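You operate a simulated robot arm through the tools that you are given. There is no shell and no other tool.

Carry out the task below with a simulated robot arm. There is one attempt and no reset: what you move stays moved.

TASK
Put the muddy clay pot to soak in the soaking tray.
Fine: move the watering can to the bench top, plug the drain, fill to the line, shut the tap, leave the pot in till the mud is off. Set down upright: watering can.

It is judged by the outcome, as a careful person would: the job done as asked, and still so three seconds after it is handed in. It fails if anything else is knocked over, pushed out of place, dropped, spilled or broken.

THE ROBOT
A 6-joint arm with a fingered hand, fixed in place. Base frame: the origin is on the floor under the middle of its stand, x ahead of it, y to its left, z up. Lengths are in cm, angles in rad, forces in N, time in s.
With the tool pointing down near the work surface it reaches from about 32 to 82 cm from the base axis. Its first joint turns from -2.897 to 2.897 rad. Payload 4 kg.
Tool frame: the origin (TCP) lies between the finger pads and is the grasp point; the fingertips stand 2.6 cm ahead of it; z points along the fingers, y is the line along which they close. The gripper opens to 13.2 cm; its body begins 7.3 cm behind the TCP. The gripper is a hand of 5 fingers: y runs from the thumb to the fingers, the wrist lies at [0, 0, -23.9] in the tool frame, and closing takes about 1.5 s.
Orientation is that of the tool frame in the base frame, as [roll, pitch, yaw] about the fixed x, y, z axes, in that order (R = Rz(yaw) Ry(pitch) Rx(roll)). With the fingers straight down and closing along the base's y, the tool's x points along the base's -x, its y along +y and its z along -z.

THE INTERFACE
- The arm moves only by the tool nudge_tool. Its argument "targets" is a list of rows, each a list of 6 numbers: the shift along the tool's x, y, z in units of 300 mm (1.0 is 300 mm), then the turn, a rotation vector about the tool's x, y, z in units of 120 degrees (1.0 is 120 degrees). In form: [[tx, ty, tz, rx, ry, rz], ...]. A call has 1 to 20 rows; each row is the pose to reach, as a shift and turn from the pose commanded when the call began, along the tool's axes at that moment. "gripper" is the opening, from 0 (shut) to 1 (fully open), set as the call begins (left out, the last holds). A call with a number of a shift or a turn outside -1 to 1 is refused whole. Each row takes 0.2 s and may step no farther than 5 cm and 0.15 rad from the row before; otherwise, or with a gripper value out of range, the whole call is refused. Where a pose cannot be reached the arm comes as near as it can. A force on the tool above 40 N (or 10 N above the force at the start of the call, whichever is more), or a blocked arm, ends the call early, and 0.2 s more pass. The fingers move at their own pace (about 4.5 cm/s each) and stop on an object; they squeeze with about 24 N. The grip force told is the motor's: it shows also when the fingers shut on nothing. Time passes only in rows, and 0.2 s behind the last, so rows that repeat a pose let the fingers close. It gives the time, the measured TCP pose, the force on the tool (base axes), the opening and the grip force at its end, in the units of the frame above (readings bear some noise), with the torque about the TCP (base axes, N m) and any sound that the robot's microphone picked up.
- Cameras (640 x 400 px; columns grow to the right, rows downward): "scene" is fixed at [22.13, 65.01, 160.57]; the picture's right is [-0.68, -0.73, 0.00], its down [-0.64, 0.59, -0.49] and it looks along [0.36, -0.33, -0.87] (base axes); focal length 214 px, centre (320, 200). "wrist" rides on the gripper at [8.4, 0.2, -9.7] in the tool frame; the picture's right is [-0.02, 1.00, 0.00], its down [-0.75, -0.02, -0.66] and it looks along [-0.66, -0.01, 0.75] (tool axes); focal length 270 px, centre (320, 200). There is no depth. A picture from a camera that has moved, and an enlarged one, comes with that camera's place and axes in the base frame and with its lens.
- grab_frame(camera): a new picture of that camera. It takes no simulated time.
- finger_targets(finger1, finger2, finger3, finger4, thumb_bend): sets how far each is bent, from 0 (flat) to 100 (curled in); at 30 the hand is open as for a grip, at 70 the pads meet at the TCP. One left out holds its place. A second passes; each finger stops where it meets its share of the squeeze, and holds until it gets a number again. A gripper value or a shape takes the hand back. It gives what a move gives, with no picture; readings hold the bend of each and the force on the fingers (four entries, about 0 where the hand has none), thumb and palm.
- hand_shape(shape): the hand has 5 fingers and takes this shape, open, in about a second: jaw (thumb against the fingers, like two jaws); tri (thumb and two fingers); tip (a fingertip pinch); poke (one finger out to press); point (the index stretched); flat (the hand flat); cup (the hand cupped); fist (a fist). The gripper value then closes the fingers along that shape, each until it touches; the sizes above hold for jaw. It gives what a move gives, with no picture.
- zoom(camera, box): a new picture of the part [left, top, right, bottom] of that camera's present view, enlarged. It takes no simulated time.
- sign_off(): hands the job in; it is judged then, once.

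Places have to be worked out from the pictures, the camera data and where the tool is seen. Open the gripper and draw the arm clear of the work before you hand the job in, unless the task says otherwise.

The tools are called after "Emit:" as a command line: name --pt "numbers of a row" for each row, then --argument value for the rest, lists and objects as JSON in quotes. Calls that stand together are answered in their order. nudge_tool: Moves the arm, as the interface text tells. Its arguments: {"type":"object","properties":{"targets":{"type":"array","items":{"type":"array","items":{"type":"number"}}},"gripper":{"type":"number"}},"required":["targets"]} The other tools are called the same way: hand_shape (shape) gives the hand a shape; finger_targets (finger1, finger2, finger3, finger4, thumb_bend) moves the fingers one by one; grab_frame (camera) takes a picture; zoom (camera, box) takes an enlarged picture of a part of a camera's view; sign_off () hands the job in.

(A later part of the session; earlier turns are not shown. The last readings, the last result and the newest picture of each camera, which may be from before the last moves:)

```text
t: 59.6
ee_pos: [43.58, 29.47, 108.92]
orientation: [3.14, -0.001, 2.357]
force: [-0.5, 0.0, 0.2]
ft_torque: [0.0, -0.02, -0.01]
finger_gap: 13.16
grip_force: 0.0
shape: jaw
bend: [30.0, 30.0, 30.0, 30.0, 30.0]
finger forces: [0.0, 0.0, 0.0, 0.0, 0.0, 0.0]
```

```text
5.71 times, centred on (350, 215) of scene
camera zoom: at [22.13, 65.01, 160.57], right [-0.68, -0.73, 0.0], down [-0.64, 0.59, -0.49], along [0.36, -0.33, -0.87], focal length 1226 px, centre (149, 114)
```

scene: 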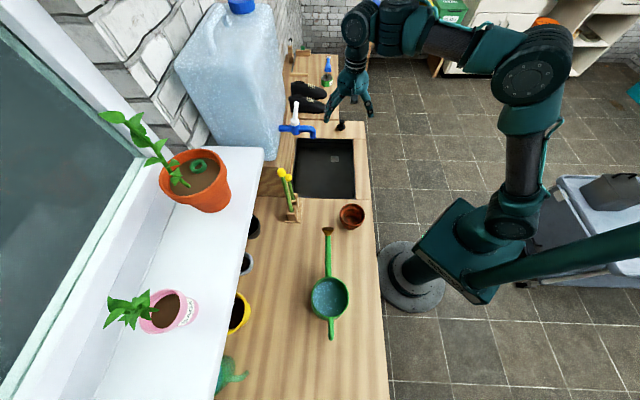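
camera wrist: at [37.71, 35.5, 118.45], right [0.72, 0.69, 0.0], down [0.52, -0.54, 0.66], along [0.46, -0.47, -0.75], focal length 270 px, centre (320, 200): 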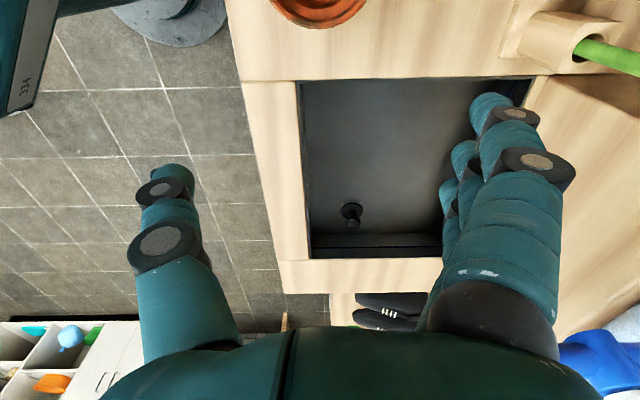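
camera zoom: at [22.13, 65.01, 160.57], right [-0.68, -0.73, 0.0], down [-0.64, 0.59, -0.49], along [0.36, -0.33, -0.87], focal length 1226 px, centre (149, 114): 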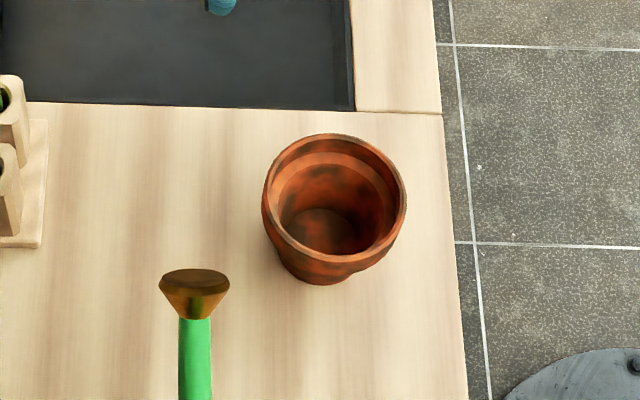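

I'll move over the pot to view it from above for an accurate centre and rim height.

Emit:
nudge_tool --pt "0.1 0 -0.03 0 0 0" --pt "0.2 0 -0.06 0 0 0" --pt "0.3 0.003 -0.1 0 0 0"

Emit:
grab_frame --camera "wrist"

Emit:
zoom --camera "wrist" --box '[240, 0, 400, 160]'

```text
t: 60.4
ee_pos: [37.34, 35.9, 112.1]
orientation: [3.139, 0.0, 2.356]
force: [-0.4, -0.4, 0.3]
ft_torque: [-0.03, -0.02, 0.02]
finger_gap: 13.18
grip_force: 0.1
shape: jaw
bend: [30.0, 30.0, 30.0, 30.0, 30.0]
finger forces: [0.1, 0.0, 0.1, 0.1, 0.0, 0.0]
```

```text
taken
camera wrist: at [31.51, 42.08, 121.73], right [0.72, 0.69, 0.0], down [0.52, -0.54, 0.66], along [0.46, -0.47, -0.75], focal length 270 px, centre (320, 200)
```

wrist: 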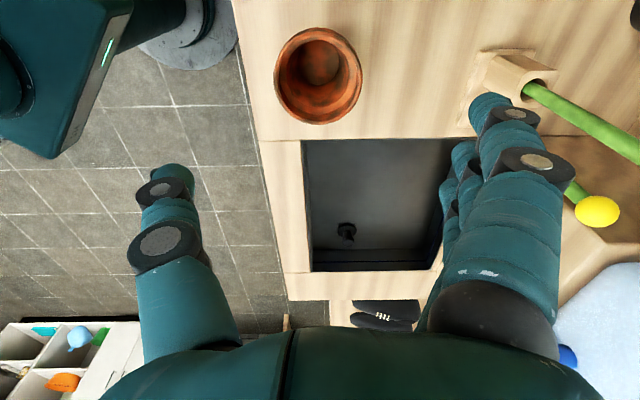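

```text
2.50 times, centred on (320, 80) of wrist
camera zoom: at [31.51, 42.08, 121.73], right [0.72, 0.69, 0.0], down [0.52, -0.54, 0.66], along [0.46, -0.47, -0.75], focal length 676 px, centre (320, 500)
```

zoom: 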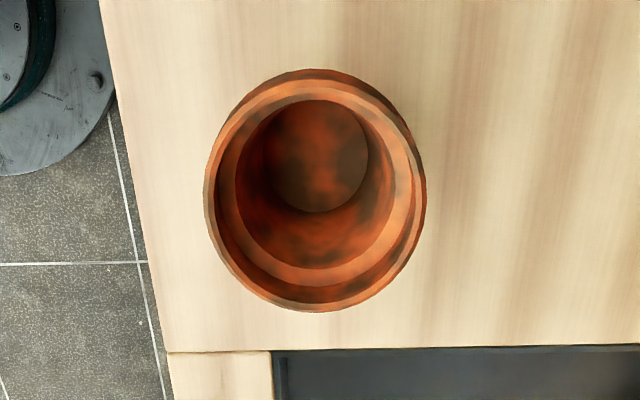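

The pot centre is at about p≈51.75, q≈1.0 with the rim near z≈95 and about 8.5 cm across, directly under the open hand. I'll lower to just above the rim, check, then go on to collar height.

Emit:
nudge_tool --pt "0 0 0.1 0 0 0" --pt "0 0 0.2 0 0 0" --pt "0 0 0.3 0 0 0" --pt "0 0 0.4 0 0 0" --pt "0 0 0.46 0 0 0"

Emit:
grab_frame --camera "wrist"

Emit:
zoom --camera "scene" --box '[300, 170, 400, 260]'

```text
t: 61.6
ee_pos: [37.22, 35.81, 98.09]
orientation: [3.138, 0.0, 2.357]
force: [-0.1, 0.0, 0.9]
ft_torque: [0.01, -0.04, 0.02]
finger_gap: 13.2
grip_force: 0.0
shape: jaw
bend: [30.0, 30.0, 30.0, 30.0, 30.0]
finger forces: [0.0, 0.0, 0.0, 0.1, 0.0, 0.0]
```

```text
taken
camera wrist: at [31.47, 41.89, 107.7], right [0.72, 0.69, 0.0], down [0.52, -0.54, 0.66], along [0.46, -0.47, -0.75], focal length 270 px, centre (320, 200)
```

wrist: 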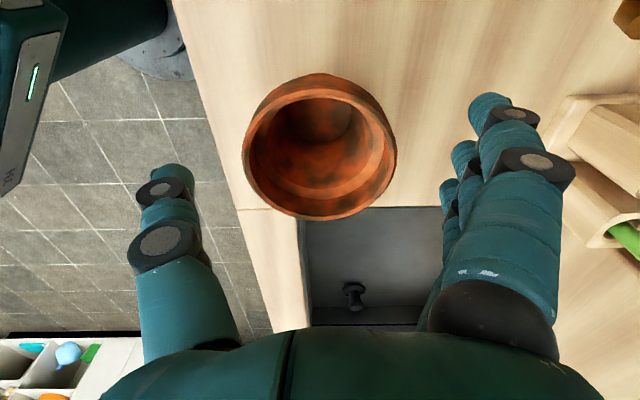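

```text
4.44 times, centred on (350, 215) of scene
camera zoom: at [22.13, 65.01, 160.57], right [-0.68, -0.73, 0.0], down [-0.64, 0.59, -0.49], along [0.36, -0.33, -0.87], focal length 953 px, centre (187, 133)
```

zoom: 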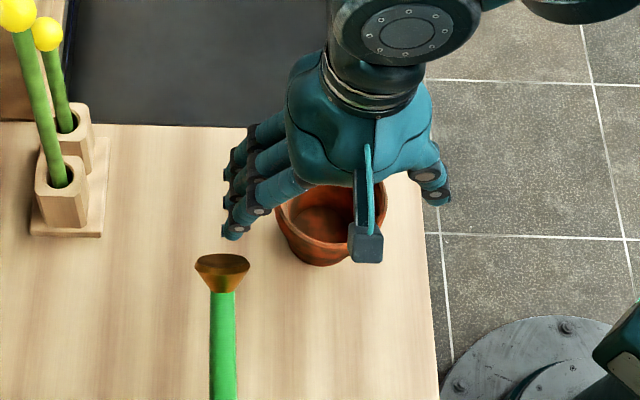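

Well centred over the pot. Lowering to the collar and closing.

Emit:
nudge_tool --pt "-0.002 0.003 0.05 0 0 0" --pt "-0.003 0.004 0.1 0 0 0" --pt "-0.003 0.004 0.137 0 0 0"

Emit:
nudge_tool --pt "0 0 0 0 0 0" --pt "0 0 0 0 0 0" --pt "0 0 0 0 0 0" --pt "0 0 0 0 0 0" --pt "0 0 0 0 0 0" --pt "0 0 0 0 0 0" --pt "0 0 0 0 0 0" --gripper 0.55

Emit:
grab_frame --camera "wrist"

Emit:
zoom --camera "scene" --box '[300, 170, 400, 260]'

```text
t: 62.4
ee_pos: [37.21, 36.01, 94.15]
orientation: [3.139, -0.002, 2.357]
force: [0.5, 0.1, -0.6]
ft_torque: [-0.02, -0.01, -0.01]
finger_gap: 13.18
grip_force: 0.1
shape: jaw
bend: [30.0, 30.0, 30.0, 30.0, 30.0]
finger forces: [0.0, 0.1, 0.1, 0.0, 0.0, 0.1]
```

```text
t: 64.0
ee_pos: [37.16, 36.02, 94.34]
orientation: [3.14, -0.001, 2.355]
force: [-0.8, -0.7, 0.2]
ft_torque: [0.02, 0.01, 0.01]
finger_gap: 7.37
grip_force: 0.1
shape: jaw
bend: [72.0, 72.0, 72.0, 72.0, 70.0]
finger forces: [0.0, 0.1, 0.0, 0.0, 0.2, 0.0]
```

```text
taken
camera wrist: at [31.33, 42.09, 103.78], right [0.72, 0.69, 0.0], down [0.52, -0.54, 0.66], along [0.46, -0.47, -0.75], focal length 270 px, centre (320, 200)
```

wrist: 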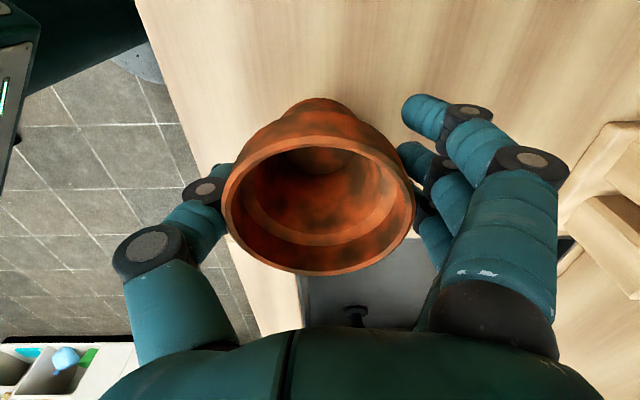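

```text
4.44 times, centred on (350, 215) of scene
camera zoom: at [22.13, 65.01, 160.57], right [-0.68, -0.73, 0.0], down [-0.64, 0.59, -0.49], along [0.36, -0.33, -0.87], focal length 953 px, centre (187, 133)
```

zoom: 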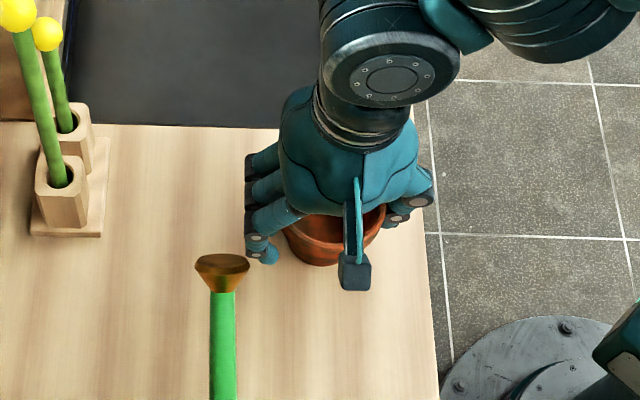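

No contact yet; the tips are below the collar around the narrower body. I'll keep closing until the pot is held.

Emit:
nudge_tool --pt "0 0 0 0 0 0" --pt "0 0 0 0 0 0" --pt "0 0 0 0 0 0" --pt "0 0 0 0 0 0" --pt "0 0 0 0 0 0" --gripper 0.2

Emit:
grab_frame --camera "wrist"

Emit:
zoom --camera "scene" --box '[320, 190, 380, 250]'

```text
t: 65.2
ee_pos: [37.15, 36.05, 94.12]
orientation: [3.14, -0.001, 2.356]
force: [-0.1, -0.1, 0.8]
ft_torque: [0.04, 0.01, -0.03]
finger_gap: 5.49
grip_force: 23.3
shape: jaw
bend: [73.0, 73.0, 73.0, 73.0, 72.0]
finger forces: [5.7, 5.7, 5.9, 5.8, 23.3, 0.0]
```

```text
taken
camera wrist: at [31.33, 42.09, 103.78], right [0.72, 0.69, 0.0], down [0.52, -0.54, 0.66], along [0.46, -0.47, -0.75], focal length 270 px, centre (320, 200)
```

wrist: 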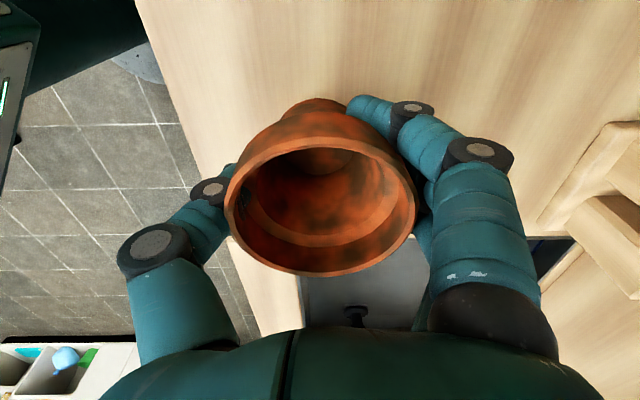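

```text
6.67 times, centred on (350, 220) of scene
camera zoom: at [22.13, 65.01, 160.57], right [-0.68, -0.73, 0.0], down [-0.64, 0.59, -0.49], along [0.36, -0.33, -0.87], focal length 1430 px, centre (120, 67)
```

zoom: 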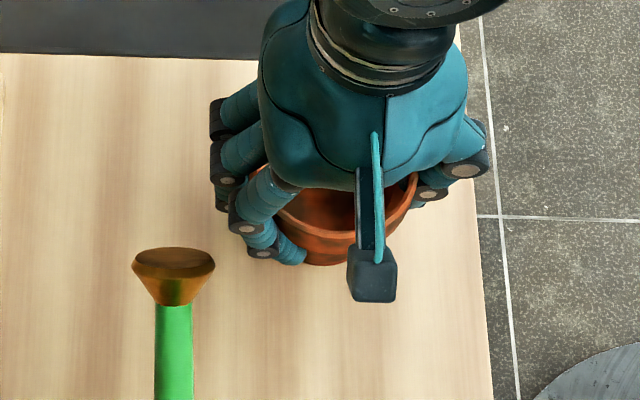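

The pot is held firmly and evenly under its collar. I'll lift it 8 cm and carry it to the middle of the tray (p≈58, q≈22), clear of the tap stream and the plug.

Emit:
nudge_tool --pt "0 0 -0.03 0 0 0" --pt "0 0 -0.08 0 0 0" --pt "0 0 -0.14 0 0 0" --pt "0 0 -0.2 0 0 0" --pt "0 0 -0.26 0 0 0" --pt "-0.06 0.015 -0.28 0 0 0" --pt "-0.14 0.035 -0.28 0 0 0" --pt "-0.23 0.06 -0.28 0 0 0" --pt "-0.32 0.09 -0.28 0 0 0" --pt "-0.41 0.12 -0.28 0 0 0" --pt "-0.5 0.15 -0.28 0 0 0" --pt "-0.58 0.175 -0.28 0 0 0" --pt "-0.65 0.195 -0.28 0 0 0" --pt "-0.707 0.207 -0.28 0 0 0"

Emit:
grab_frame --camera "wrist"

Emit:
zoom --camera "scene" --box '[270, 90, 400, 210]'

```text
t: 68.2
ee_pos: [56.86, 25.53, 102.34]
orientation: [3.14, 0.0, 2.356]
force: [-0.3, -0.1, -1.9]
ft_torque: [-0.01, 0.02, 0.02]
finger_gap: 5.44
grip_force: 24.3
shape: jaw
bend: [73.0, 73.0, 73.0, 73.0, 72.0]
finger forces: [6.0, 5.7, 5.7, 6.0, 23.3, 0.0]
```

```text
taken
camera wrist: at [51.04, 31.66, 112.02], right [0.72, 0.69, 0.0], down [0.52, -0.54, 0.66], along [0.46, -0.47, -0.75], focal length 270 px, centre (320, 200)
```

wrist: 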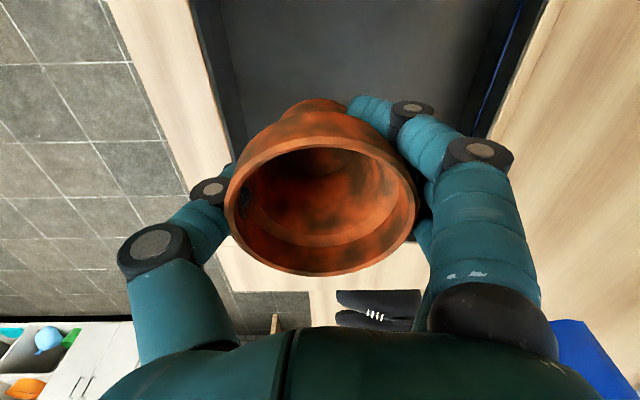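

```text
3.33 times, centred on (335, 150) of scene
camera zoom: at [22.13, 65.01, 160.57], right [-0.68, -0.73, 0.0], down [-0.64, 0.59, -0.49], along [0.36, -0.33, -0.87], focal length 715 px, centre (270, 367)
```

zoom: 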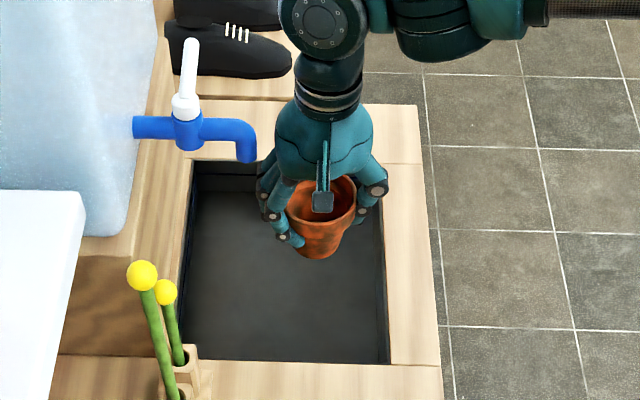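

I'm over the tray with the pot upright. I'll shift 0.8 cm away from the tap and lower to just above the tray floor.

Emit:
nudge_tool --pt "0 -0.027 0.03 0 0 0" --pt "0 -0.027 0.12 0 0 0" --pt "0 -0.027 0.22 0 0 0" --pt "0 -0.027 0.31 0 0 0" --pt "0 -0.027 0.39 0 0 0" --pt "0 -0.027 0.435 0 0 0"

Emit:
zoom --camera "scene" --box '[290, 120, 370, 200]'

```text
t: 69.6
ee_pos: [56.28, 24.82, 88.98]
orientation: [3.141, 0.0, 2.356]
force: [0.7, 0.3, -2.5]
ft_torque: [-0.02, 0.02, -0.01]
finger_gap: 5.48
grip_force: 24.0
shape: jaw
bend: [73.0, 73.0, 73.0, 73.0, 72.0]
finger forces: [5.9, 5.8, 5.8, 6.1, 23.0, 0.1]
```

```text
5.00 times, centred on (330, 160) of scene
camera zoom: at [22.13, 65.01, 160.57], right [-0.68, -0.73, 0.0], down [-0.64, 0.59, -0.49], along [0.36, -0.33, -0.87], focal length 1072 px, centre (270, 400)
```

zoom: 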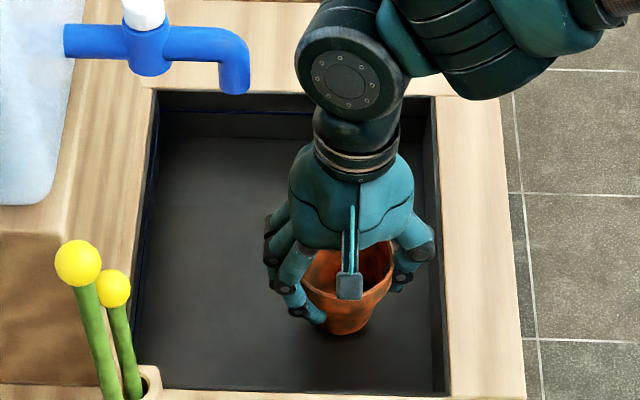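

Still carrying the pot (about −2.5 N). I'll lower the last few millimetres until the floor takes it.

Emit:
nudge_tool --pt "0 0 0.01 0 0 0" --pt "0 0 0.018 0 0 0" --pt "0 0 0.025 0 0 0" --pt "0 0 0.031 0 0 0"

```text
t: 70.6
ee_pos: [56.22, 24.87, 88.44]
orientation: [3.139, 0.0, 2.357]
force: [0.6, 0.2, -1.7]
ft_torque: [0.0, -0.05, -0.01]
finger_gap: 5.45
grip_force: 24.3
shape: jaw
bend: [73.0, 73.0, 73.0, 73.0, 72.0]
finger forces: [6.0, 5.8, 5.8, 6.1, 23.1, 0.0]
```

Not down yet. I'll continue in 2 mm steps.

Emit:
nudge_tool --pt "0 0 0.006 0 0 0" --pt "0 0 0.012 0 0 0" --pt "0 0 0.018 0 0 0"

```text
t: 71.4
ee_pos: [56.2, 24.77, 88.07]
orientation: [3.139, -0.001, 2.355]
force: [-3.3, -0.5, 14.3]
ft_torque: [0.21, -0.16, 0.03]
finger_gap: 5.45
grip_force: 23.9
shape: jaw
bend: [73.0, 73.0, 73.0, 73.0, 72.0]
finger forces: [5.7, 5.8, 5.8, 5.6, 26.9, 0.1]
```

Floor contact at 14 N. I'll ease off a millimetre, open to about 10 cm, and check that the pot stands.

Emit:
nudge_tool --pt "0 0 -0.004 0 0 0" --pt "0 0 -0.004 0 0 0"

Emit:
nudge_tool --pt "0 0 0 0 0 0" --pt "0 0 0 0 0 0" --pt "0 0 0 0 0 0" --pt "0 0 0 0 0 0" --pt "0 0 0 0 0 0" --gripper 0.78

Emit:
grab_frame --camera "wrist"

Emit:
zoom --camera "scene" --box '[290, 120, 370, 200]'

```text
t: 72.0
ee_pos: [56.12, 24.9, 88.06]
orientation: [3.141, 0.0, 2.355]
force: [0.5, 1.2, 8.5]
ft_torque: [0.28, -0.24, -0.03]
finger_gap: 5.47
grip_force: 23.6
shape: jaw
bend: [73.0, 73.0, 73.0, 73.0, 72.0]
finger forces: [6.4, 6.6, 6.5, 6.5, 25.6, 0.0]
```

```text
t: 73.2
ee_pos: [56.18, 24.85, 87.98]
orientation: [3.141, -0.001, 2.356]
force: [0.7, -0.7, 0.2]
ft_torque: [0.0, 0.01, -0.01]
finger_gap: 10.28
grip_force: 0.0
shape: jaw
bend: [61.0, 61.0, 61.0, 61.0, 57.0]
finger forces: [0.1, 0.1, 0.0, 0.1, 0.0, 0.0]
```

```text
taken
camera wrist: at [50.32, 30.89, 97.66], right [0.72, 0.69, 0.0], down [0.52, -0.54, 0.66], along [0.46, -0.47, -0.75], focal length 270 px, centre (320, 200)
```

wrist: 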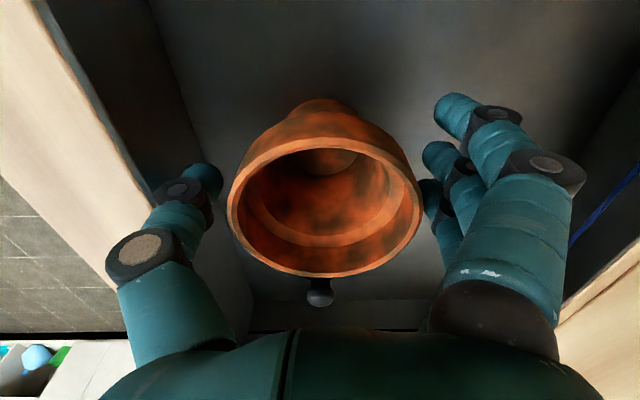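

```text
5.00 times, centred on (330, 160) of scene
camera zoom: at [22.13, 65.01, 160.57], right [-0.68, -0.73, 0.0], down [-0.64, 0.59, -0.49], along [0.36, -0.33, -0.87], focal length 1072 px, centre (270, 400)
```

zoom: 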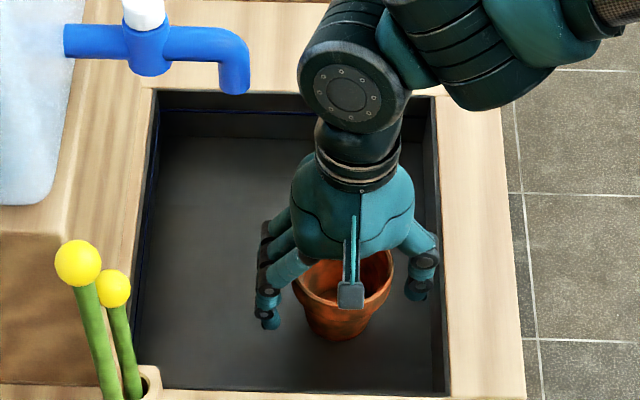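

The pot stands upright in the tray with the fingers clear of its rim. I'll raise the hand straight up, then back away from the tap.

Emit:
nudge_tool --pt "0 0 -0.04 0 0 0" --pt "0 0 -0.1 0 0 0" --pt "0 0 -0.17 0 0 0" --pt "0 0 -0.24 0 0 0" --pt "0 -0.06 -0.32 0 0 0" --pt "0 -0.13 -0.42 0 0 0" --pt "0 -0.2 -0.55 0 0 0" --pt "0 -0.25 -0.7 0 0 0" --pt "0 -0.25 -0.85 0 0 0"

Emit:
hand_shape --shape "point"

Emit:
grab_frame --camera "wrist"

Emit:
grab_frame --camera "scene"

```text
t: 75.2
ee_pos: [51.08, 19.6, 113.54]
orientation: [-3.141, 0.001, 2.356]
force: [0.8, 0.2, 0.1]
ft_torque: [-0.02, 0.01, -0.02]
finger_gap: 10.28
grip_force: 0.1
shape: jaw
bend: [61.0, 61.0, 61.0, 61.0, 57.0]
finger forces: [0.1, 0.0, 0.1, 0.1, 0.0, 0.0]
```

```text
t: 76.1
ee_pos: [51.07, 19.39, 113.47]
orientation: [-3.141, -0.001, 2.356]
force: [0.4, -0.1, -0.6]
ft_torque: [0.01, -0.01, 0.01]
finger_gap: 12.59
grip_force: 0.1
shape: point
bend: [28.0, 92.0, 94.0, 100.0, 55.0]
finger forces: [0.0, 0.1, 0.0, 0.1, 0.0, 0.0]
```

```text
taken
camera wrist: at [45.19, 25.59, 123.07], right [0.72, 0.69, 0.0], down [0.52, -0.54, 0.66], along [0.46, -0.47, -0.75], focal length 270 px, centre (320, 200)
```

wrist: 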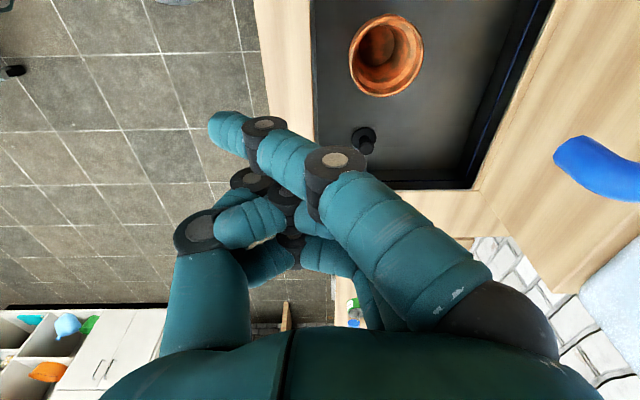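

```text
taken
```

scene: 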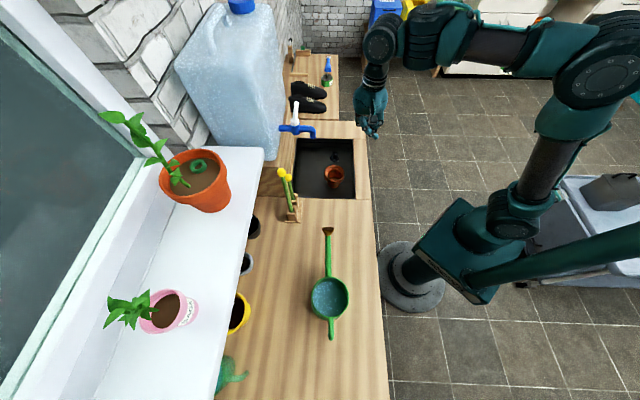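

The shape is still forming. I'll let a moment pass and look again at how the index points.

Emit:
nudge_tool --pt "0 0 0 0 0 0" --pt "0 0 0 0 0 0" --pt "0 0 0 0 0 0" --pt "0 0 0 0 0 0"

Emit:
grab_frame --camera "wrist"

Emit:
zoom --camera "scene" --box '[325, 20, 425, 140]'

```text
t: 77.1
ee_pos: [51.09, 19.63, 113.43]
orientation: [3.139, -0.001, 2.356]
force: [1.0, 0.0, 0.9]
ft_torque: [0.02, 0.02, -0.01]
finger_gap: 12.62
grip_force: 0.1
shape: point
bend: [28.0, 97.0, 97.0, 100.0, 55.0]
finger forces: [0.0, 0.0, 0.0, 0.0, 0.1, 0.0]
```

```text
taken
camera wrist: at [45.19, 25.59, 123.1], right [0.72, 0.69, 0.0], down [0.52, -0.54, 0.66], along [0.46, -0.47, -0.75], focal length 270 px, centre (320, 200)
```

wrist: 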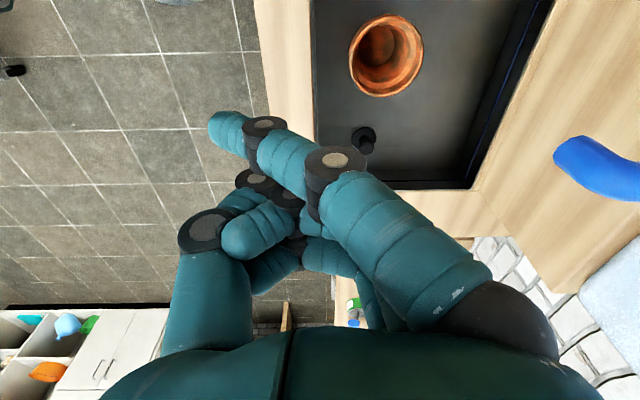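

```text
3.33 times, centred on (375, 80) of scene
camera zoom: at [22.13, 65.01, 160.57], right [-0.68, -0.73, 0.0], down [-0.64, 0.59, -0.49], along [0.36, -0.33, -0.87], focal length 715 px, centre (137, 600)
```

zoom: 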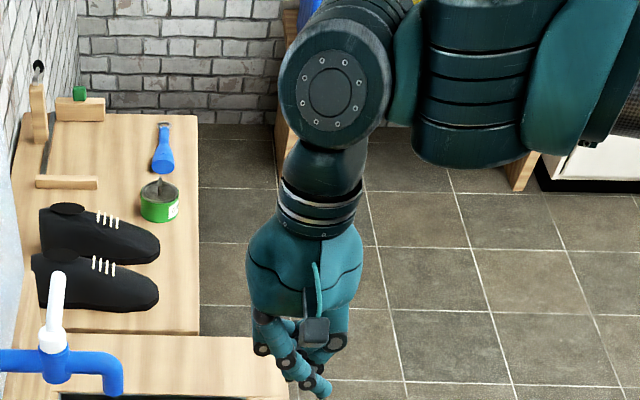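

In the "point" shape the index slants inward about 45°. I'll check the "poke" shape, which may stand straighter along the tool axis.

Emit:
hand_shape --shape "poke"

Emit:
nudge_tool --pt "0 0 0 0 0 0" --pt "0 0 0 0 0 0" --pt "0 0 0 0 0 0"

Emit:
grab_frame --camera "wrist"

Emit:
zoom --camera "scene" --box '[325, 20, 425, 140]'

```text
t: 78.0
ee_pos: [51.1, 19.45, 113.45]
orientation: [3.14, 0.001, 2.356]
force: [-0.2, 0.3, -0.6]
ft_torque: [0.01, 0.01, -0.02]
finger_gap: 0.01
grip_force: 0.1
shape: poke
bend: [100.0, 100.0, 100.0, 100.0, 47.0]
finger forces: [0.1, 0.1, 0.1, 0.0, 0.1, 0.1]
```

```text
t: 78.8
ee_pos: [50.99, 19.47, 113.55]
orientation: [3.14, 0.001, 2.357]
force: [0.5, -0.2, 0.6]
ft_torque: [-0.02, 0.0, 0.0]
finger_gap: 0.03
grip_force: 0.0
shape: poke
bend: [100.0, 100.0, 100.0, 100.0, 47.0]
finger forces: [0.0, 0.1, 0.1, 0.1, 0.1, 0.0]
```

```text
taken
camera wrist: at [45.19, 25.6, 123.1], right [0.72, 0.69, 0.0], down [0.52, -0.54, 0.66], along [0.46, -0.47, -0.75], focal length 270 px, centre (320, 200)
```

wrist: 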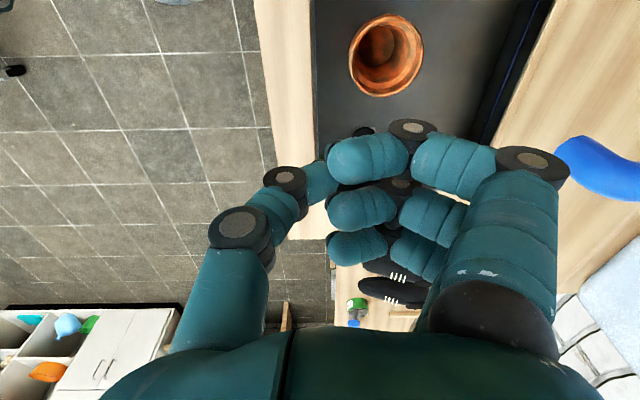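

```text
3.33 times, centred on (375, 80) of scene
camera zoom: at [22.13, 65.01, 160.57], right [-0.68, -0.73, 0.0], down [-0.64, 0.59, -0.49], along [0.36, -0.33, -0.87], focal length 715 px, centre (137, 600)
```

zoom: 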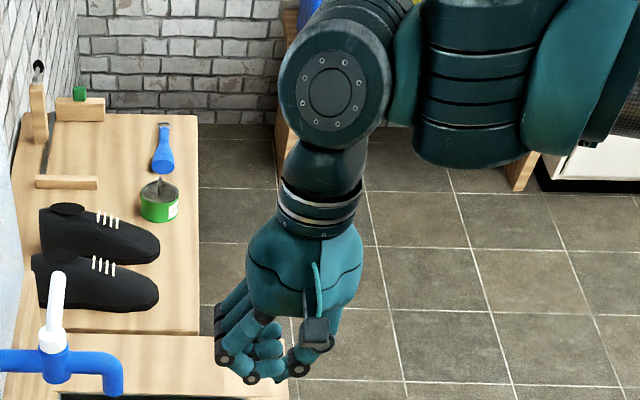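

Neither preset suits, so I'll make my own: jaw shape with only the index extended nearly straight down, and the other fingers and thumb curled up out of the way.

Emit:
hand_shape --shape "jaw"

Emit:
finger_targets --finger1 42 --finger2 100 --finger3 100 --finger4 100

Emit:
finger_targets --thumb_bend 100

Emit:
grab_frame --camera "wrist"

Emit:
zoom --camera "scene" --box '[325, 20, 425, 140]'

```text
t: 79.7
ee_pos: [51.08, 19.49, 113.49]
orientation: [3.14, 0.001, 2.355]
force: [0.2, 0.0, 0.4]
ft_torque: [0.0, -0.02, -0.01]
finger_gap: 13.21
grip_force: 0.0
shape: jaw
bend: [30.0, 30.0, 30.0, 30.0, 30.0]
finger forces: [0.0, 0.0, 0.0, 0.0, 0.1, 0.0]
```

```text
t: 80.7
ee_pos: [51.05, 19.57, 113.53]
orientation: [3.139, 0.0, 2.356]
force: [-0.2, 0.2, -0.2]
ft_torque: [0.01, -0.03, -0.02]
finger_gap: 11.96
grip_force: 0.2
shape: fingers
bend: [42.0, 100.0, 100.0, 100.0, 30.0]
finger forces: [0.0, 0.0, 0.0, 0.0, 0.0, 0.0]
```

```text
t: 81.7
ee_pos: [51.02, 19.6, 113.43]
orientation: [3.141, 0.0, 2.356]
force: [-0.2, 0.5, 0.2]
ft_torque: [-0.01, 0.01, -0.01]
finger_gap: 4.75
grip_force: 0.0
shape: fingers
bend: [42.0, 100.0, 100.0, 100.0, 88.0]
finger forces: [0.0, 0.0, 0.0, 0.0, 0.0, 0.1]
```

```text
taken
camera wrist: at [45.19, 25.59, 123.1], right [0.72, 0.69, 0.0], down [0.52, -0.54, 0.66], along [0.46, -0.47, -0.75], focal length 270 px, centre (320, 200)
```

wrist: 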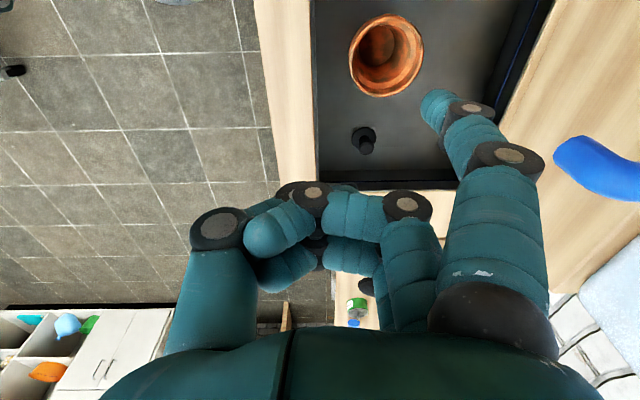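

```text
3.33 times, centred on (375, 80) of scene
camera zoom: at [22.13, 65.01, 160.57], right [-0.68, -0.73, 0.0], down [-0.64, 0.59, -0.49], along [0.36, -0.33, -0.87], focal length 715 px, centre (137, 600)
```

zoom: 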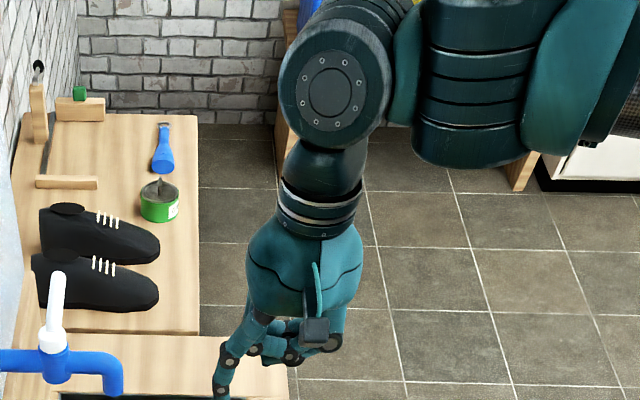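

The index now extends well below the curled fingers. I'll zoom to calibrate its tip position relative to the tool.

Emit:
zoom --camera "scene" --box '[320, 90, 400, 160]'

Emit:
zoom --camera "wrist" --box '[380, 60, 580, 200]'

Emit:
zoom --camera "scene" --box '[270, 85, 340, 150]'

```text
5.71 times, centred on (360, 125) of scene
camera zoom: at [22.13, 65.01, 160.57], right [-0.68, -0.73, 0.0], down [-0.64, 0.59, -0.49], along [0.36, -0.33, -0.87], focal length 1226 px, centre (91, 629)
```

zoom: 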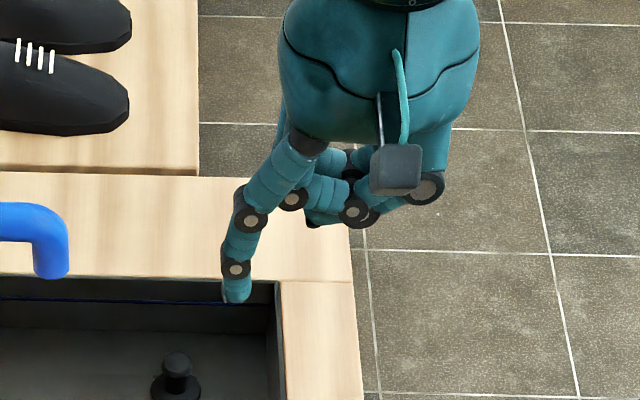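

```text
2.86 times, centred on (480, 130) of wrist
camera zoom: at [45.19, 25.59, 123.1], right [0.72, 0.69, 0.0], down [0.52, -0.54, 0.66], along [0.46, -0.47, -0.75], focal length 772 px, centre (-137, 400)
```

zoom: 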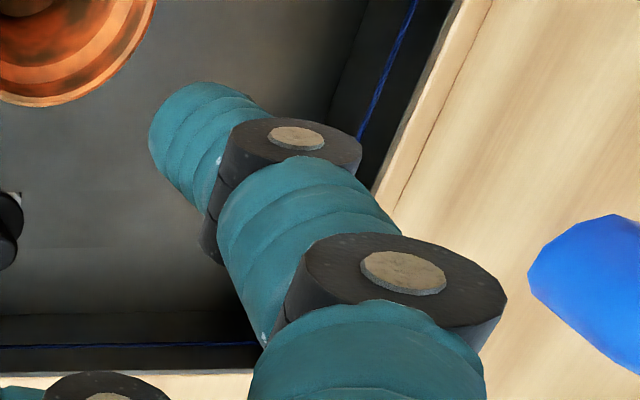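

```text
6.15 times, centred on (305, 118) of scene
camera zoom: at [22.13, 65.01, 160.57], right [-0.68, -0.73, 0.0], down [-0.64, 0.59, -0.49], along [0.36, -0.33, -0.87], focal length 1320 px, centre (412, 708)
```

zoom: 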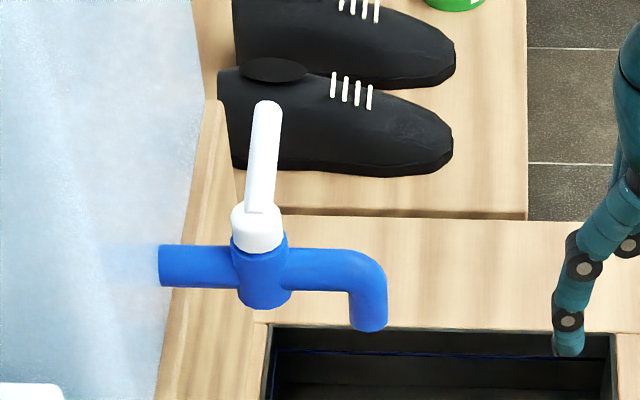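

Calibration: the index tip end is at about (3.9, 5.3, 2.3) in the tool frame, vertical and about 1.6 cm thick. The lever lies at p≈71.4 from q≈23 to 30.4 at z≈115.3, with about 4.5 cm behind it to the jug. I'll rise and move above the spot behind the lever.

Emit:
nudge_tool --pt "0 0 -0.15 0 0 0" --pt "0 0 -0.3 0 0 0" --pt "-0.06 0.1 -0.37 0 0 0" --pt "-0.13 0.22 -0.37 0 0 0" --pt "-0.2 0.34 -0.37 0 0 0" --pt "-0.27 0.45 -0.37 0 0 0" --pt "-0.33 0.55 -0.37 0 0 0" --pt "-0.357 0.62 -0.37 0 0 0"

Emit:
grab_frame --camera "wrist"

Emit:
zoom --camera "scene" --box '[260, 60, 360, 150]'

```text
t: 83.5
ee_pos: [64.34, 22.47, 122.18]
orientation: [3.138, 0.001, 2.355]
force: [0.5, -0.1, 0.2]
ft_torque: [-0.01, 0.0, 0.02]
finger_gap: 4.73
grip_force: 0.0
shape: fingers
bend: [42.0, 100.0, 100.0, 100.0, 88.0]
finger forces: [0.1, 0.0, 0.1, 0.0, 0.1, 0.0]
out of reach, approached as far as the arm can: row 5, 6, 7, 8
```

```text
taken
camera wrist: at [58.5, 28.47, 131.78], right [0.72, 0.69, 0.0], down [0.52, -0.54, 0.66], along [0.46, -0.47, -0.75], focal length 270 px, centre (320, 200)
```

wrist: 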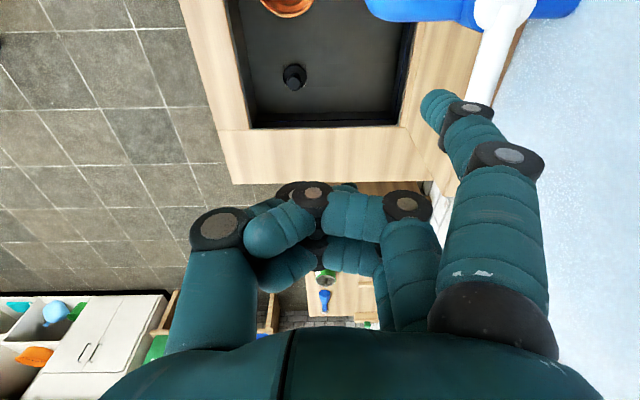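

```text
4.44 times, centred on (310, 105) of scene
camera zoom: at [22.13, 65.01, 160.57], right [-0.68, -0.73, 0.0], down [-0.64, 0.59, -0.49], along [0.36, -0.33, -0.87], focal length 953 px, centre (364, 622)
```

zoom: 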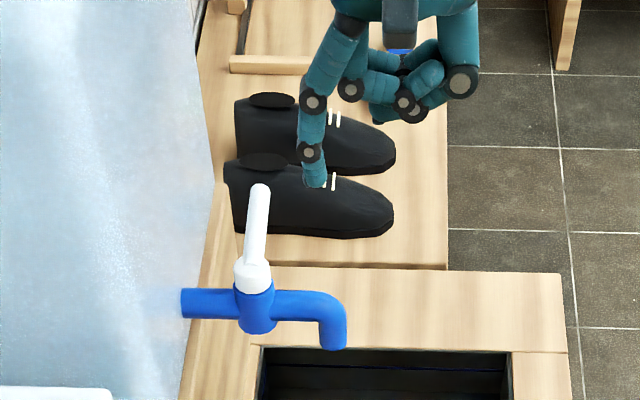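

That spot is out of reach with a vertical hand because the wrist sits too high. Leaning the hand back towards the robot by about 28° lowers the wrist, so I'll tilt and bend the index a little more to keep it vertical.

Emit:
nudge_tool --pt "0 -0.02 -0.02 -0.05 0 0" --pt "0 -0.04 -0.02 -0.1 0 0" --pt "0 -0.06 -0.02 -0.15 0 0" --pt "0 -0.06 -0.02 -0.2 0 0" --pt "0 -0.06 -0.02 -0.2333 0 0"

Emit:
finger_targets --finger1 56

Emit:
grab_frame --camera "wrist"

Emit:
zoom --camera "scene" --box '[270, 40, 400, 140]'

```text
t: 84.7
ee_pos: [65.86, 21.57, 124.86]
orientation: [2.653, 0.0, 2.358]
force: [0.2, -0.4, -0.4]
ft_torque: [-0.01, -0.03, -0.03]
finger_gap: 4.73
grip_force: 0.2
shape: fingers
bend: [42.0, 100.0, 100.0, 100.0, 88.0]
finger forces: [0.0, 0.1, 0.1, 0.0, 0.1, 0.0]
out of reach, approached as far as the arm can: row 4, 5
```

```text
t: 85.7
ee_pos: [65.83, 21.62, 124.84]
orientation: [2.653, 0.0, 2.356]
force: [-0.1, -0.1, 0.2]
ft_torque: [-0.02, -0.01, 0.01]
finger_gap: 3.4
grip_force: 0.1
shape: fingers
bend: [56.0, 100.0, 100.0, 100.0, 88.0]
finger forces: [0.0, 0.0, 0.1, 0.1, 0.0, 0.1]
```

```text
taken
camera wrist: at [56.78, 24.43, 133.36], right [0.64, 0.61, 0.47], down [0.3, -0.76, 0.57], along [0.71, -0.22, -0.67], focal length 270 px, centre (320, 200)
```

wrist: 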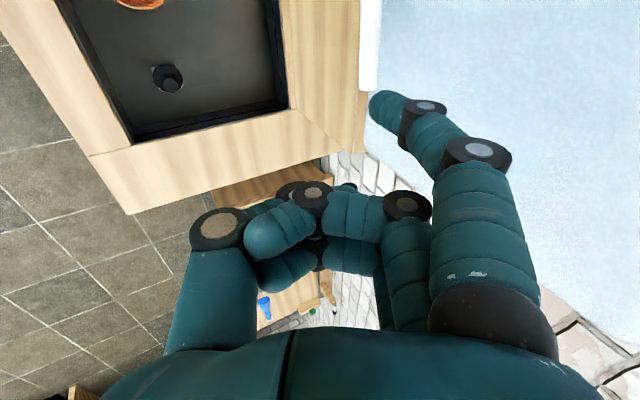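

```text
4.00 times, centred on (335, 90) of scene
camera zoom: at [22.13, 65.01, 160.57], right [-0.68, -0.73, 0.0], down [-0.64, 0.59, -0.49], along [0.36, -0.33, -0.87], focal length 858 px, centre (260, 640)
```

zoom: 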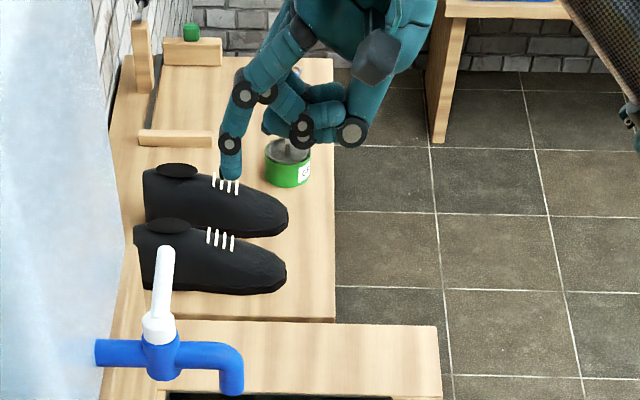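

The tilt worked: index nearly vertical, its distal part about 3.7 cm ahead of the TCP in p, tip 0.9 cm below it. The wrist view confirms the lever tip at (71.4, 30.6, 115.6). I'll move above the gap behind the lever.

Emit:
nudge_tool --pt "-0.014 0.047 0.061 0 0 0" --pt "-0.028 0.093 0.122 0 0 0" --pt "-0.042 0.14 0.183 0 0 0" --pt "-0.0547 0.1863 0.244 0 0 0"

Emit:
grab_frame --camera "wrist"

Emit:
zoom --camera "scene" --box '[270, 60, 370, 150]'

```text
t: 86.7
ee_pos: [71.96, 26.27, 120.75]
orientation: [2.651, 0.001, 2.355]
force: [0.9, -0.4, -0.2]
ft_torque: [-0.02, 0.0, -0.01]
finger_gap: 3.4
grip_force: 0.1
shape: fingers
bend: [56.0, 100.0, 100.0, 100.0, 88.0]
finger forces: [0.0, 0.0, 0.0, 0.1, 0.0, 0.0]
out of reach, approached as far as the arm can: row 4
```

```text
taken
camera wrist: at [62.84, 29.01, 129.18], right [0.64, 0.61, 0.47], down [0.3, -0.76, 0.57], along [0.71, -0.22, -0.67], focal length 270 px, centre (320, 200)
```

wrist: 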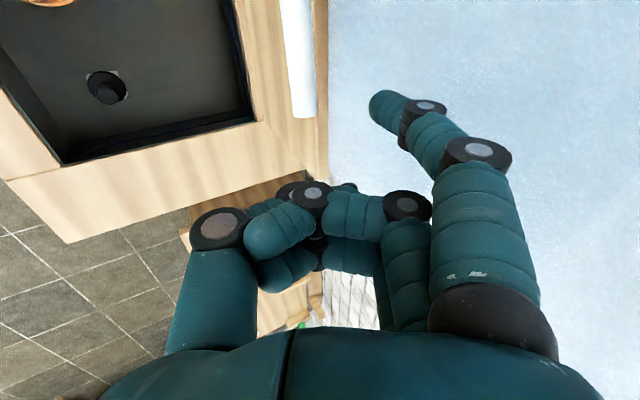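

```text
4.44 times, centred on (320, 105) of scene
camera zoom: at [22.13, 65.01, 160.57], right [-0.68, -0.73, 0.0], down [-0.64, 0.59, -0.49], along [0.36, -0.33, -0.87], focal length 953 px, centre (320, 622)
```

zoom: 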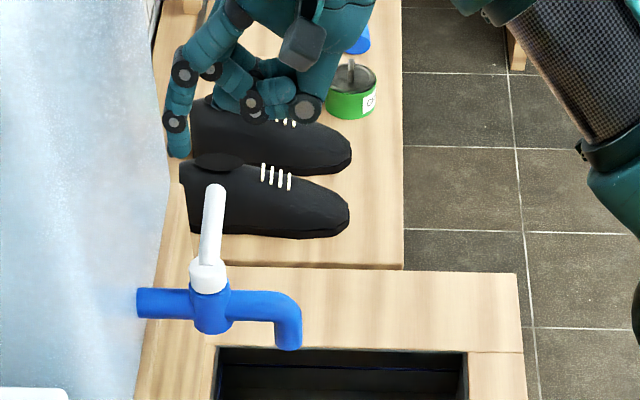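

The index is already beside the lever's wall side but needs about 7 mm more towards the jug. I'll lower slightly and shift, staying above the lever top, then check.

Emit:
nudge_tool --pt "-0.007 -0.007 0.043 0 0 0" --pt "-0.0133 -0.0136 0.0852 0 0 0" --pt "-0.0133 -0.0136 0.0852 0 0 0"

Emit:
zoom --camera "wrist" --box '[230, 0, 470, 180]'

Emit:
zoom --camera "scene" --box '[280, 75, 340, 145]'

```text
t: 87.5
ee_pos: [72.34, 26.42, 118.05]
orientation: [2.653, 0.001, 2.353]
force: [-0.3, 0.9, -0.3]
ft_torque: [-0.01, -0.04, 0.02]
finger_gap: 3.38
grip_force: 0.1
shape: fingers
bend: [56.0, 100.0, 100.0, 100.0, 88.0]
finger forces: [0.1, 0.1, 0.0, 0.1, 0.0, 0.0]
out of reach, approached as far as the arm can: row 2, 3
```

```text
2.22 times, centred on (350, 90) of wrist
camera zoom: at [63.32, 29.31, 126.58], right [0.64, 0.61, 0.47], down [0.3, -0.76, 0.58], along [0.71, -0.23, -0.67], focal length 601 px, centre (253, 444)
```

zoom: 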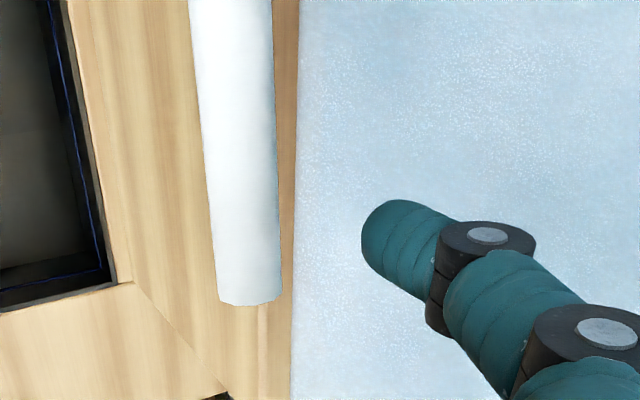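

```text
5.71 times, centred on (310, 110) of scene
camera zoom: at [22.13, 65.01, 160.57], right [-0.68, -0.73, 0.0], down [-0.64, 0.59, -0.49], along [0.36, -0.33, -0.87], focal length 1226 px, centre (377, 714)
```

zoom: 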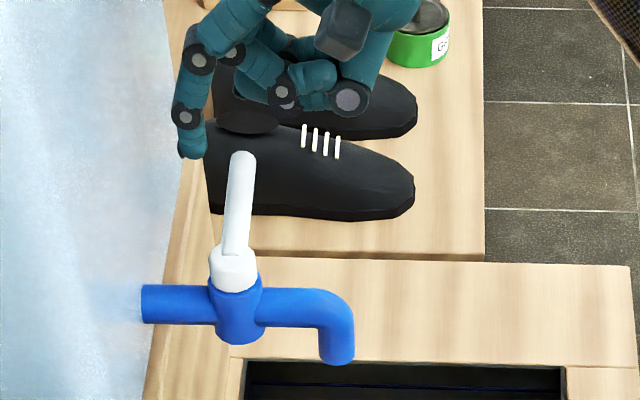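

Index centre is at p≈73.7 against the lever's back face at about 72.15, so there is 7 mm clearance and over 2 cm to the jug. Lowering the fingertip down behind the lever.

Emit:
nudge_tool --pt "-0.0015 -0.017 0.036 0 0 0" --pt "-0.003 -0.034 0.072 0 0 0" --pt "-0.0047 -0.0505 0.107 0 0 0"

Emit:
zoom --camera "wrist" --box '[230, 0, 470, 180]'

Emit:
zoom --camera "scene" --box '[280, 75, 340, 145]'

```text
t: 88.3
ee_pos: [72.51, 26.86, 114.65]
orientation: [2.656, 0.001, 2.355]
force: [0.0, 0.3, 0.1]
ft_torque: [0.05, 0.0, -0.01]
finger_gap: 3.39
grip_force: 0.0
shape: fingers
bend: [56.0, 100.0, 100.0, 100.0, 88.0]
finger forces: [0.0, 0.0, 0.0, 0.1, 0.0, 0.0]
```

```text
2.22 times, centred on (350, 90) of wrist
camera zoom: at [63.45, 29.53, 123.19], right [0.64, 0.61, 0.47], down [0.3, -0.76, 0.57], along [0.71, -0.22, -0.67], focal length 601 px, centre (253, 444)
```

zoom: 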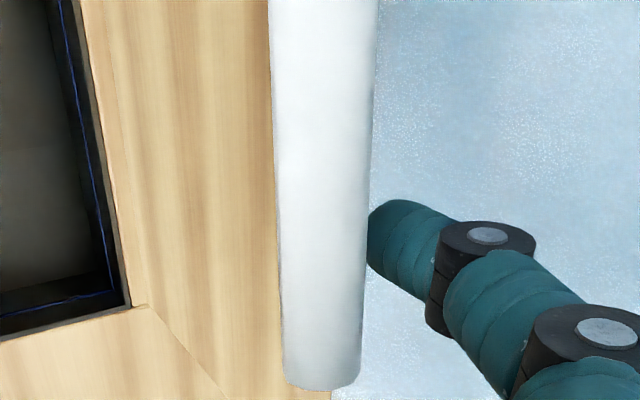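

```text
5.71 times, centred on (310, 110) of scene
camera zoom: at [22.13, 65.01, 160.57], right [-0.68, -0.73, 0.0], down [-0.64, 0.59, -0.49], along [0.36, -0.33, -0.87], focal length 1226 px, centre (377, 714)
```

zoom: 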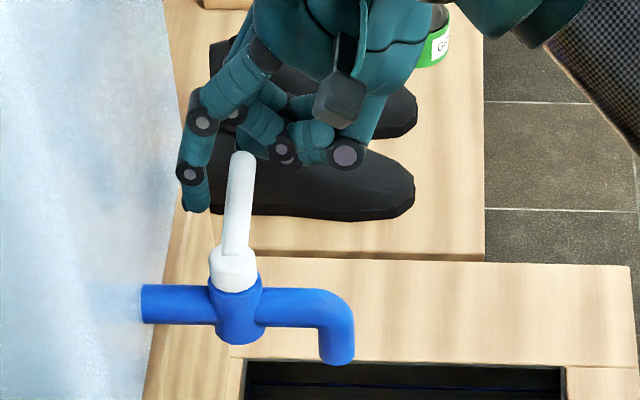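

The fingertip is behind the lever with no contact forces. I'll draw gently 1.8 cm towards the robot and see whether the lever turns.

Emit:
nudge_tool --pt "0 -0.0177 -0.0094 0 0 0" --pt "0 -0.0353 -0.0188 0 0 0" --pt "0 -0.044 -0.0235 0 0 0" --pt "0 -0.053 -0.0281 0 0 0"

Emit:
zoom --camera "wrist" --box '[230, 0, 470, 180]'

Emit:
zoom --camera "scene" --box '[280, 75, 340, 145]'

```text
t: 89.3
ee_pos: [71.91, 25.33, 114.82]
orientation: [2.655, 0.0, 2.358]
force: [0.5, -0.1, -0.5]
ft_torque: [0.04, 0.02, 0.01]
finger_gap: 3.42
grip_force: 0.6
shape: fingers
bend: [56.0, 100.0, 100.0, 100.0, 88.0]
finger forces: [0.4, 0.1, 0.1, 0.0, 0.1, 0.0]
out of reach, approached as far as the arm can: row 3, 4
```

```text
2.22 times, centred on (350, 90) of wrist
camera zoom: at [62.83, 28.27, 123.44], right [0.64, 0.61, 0.47], down [0.3, -0.76, 0.57], along [0.71, -0.22, -0.67], focal length 601 px, centre (253, 444)
```

zoom: 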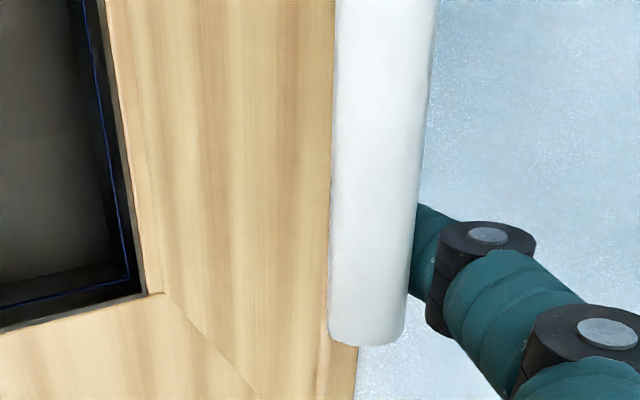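

```text
5.71 times, centred on (310, 110) of scene
camera zoom: at [22.13, 65.01, 160.57], right [-0.68, -0.73, 0.0], down [-0.64, 0.59, -0.49], along [0.36, -0.33, -0.87], focal length 1226 px, centre (377, 714)
```

zoom: 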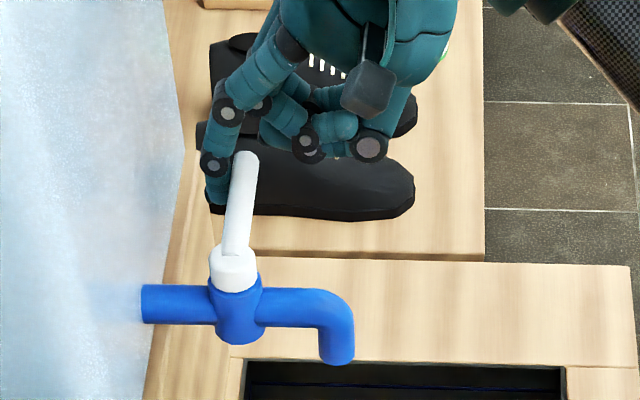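

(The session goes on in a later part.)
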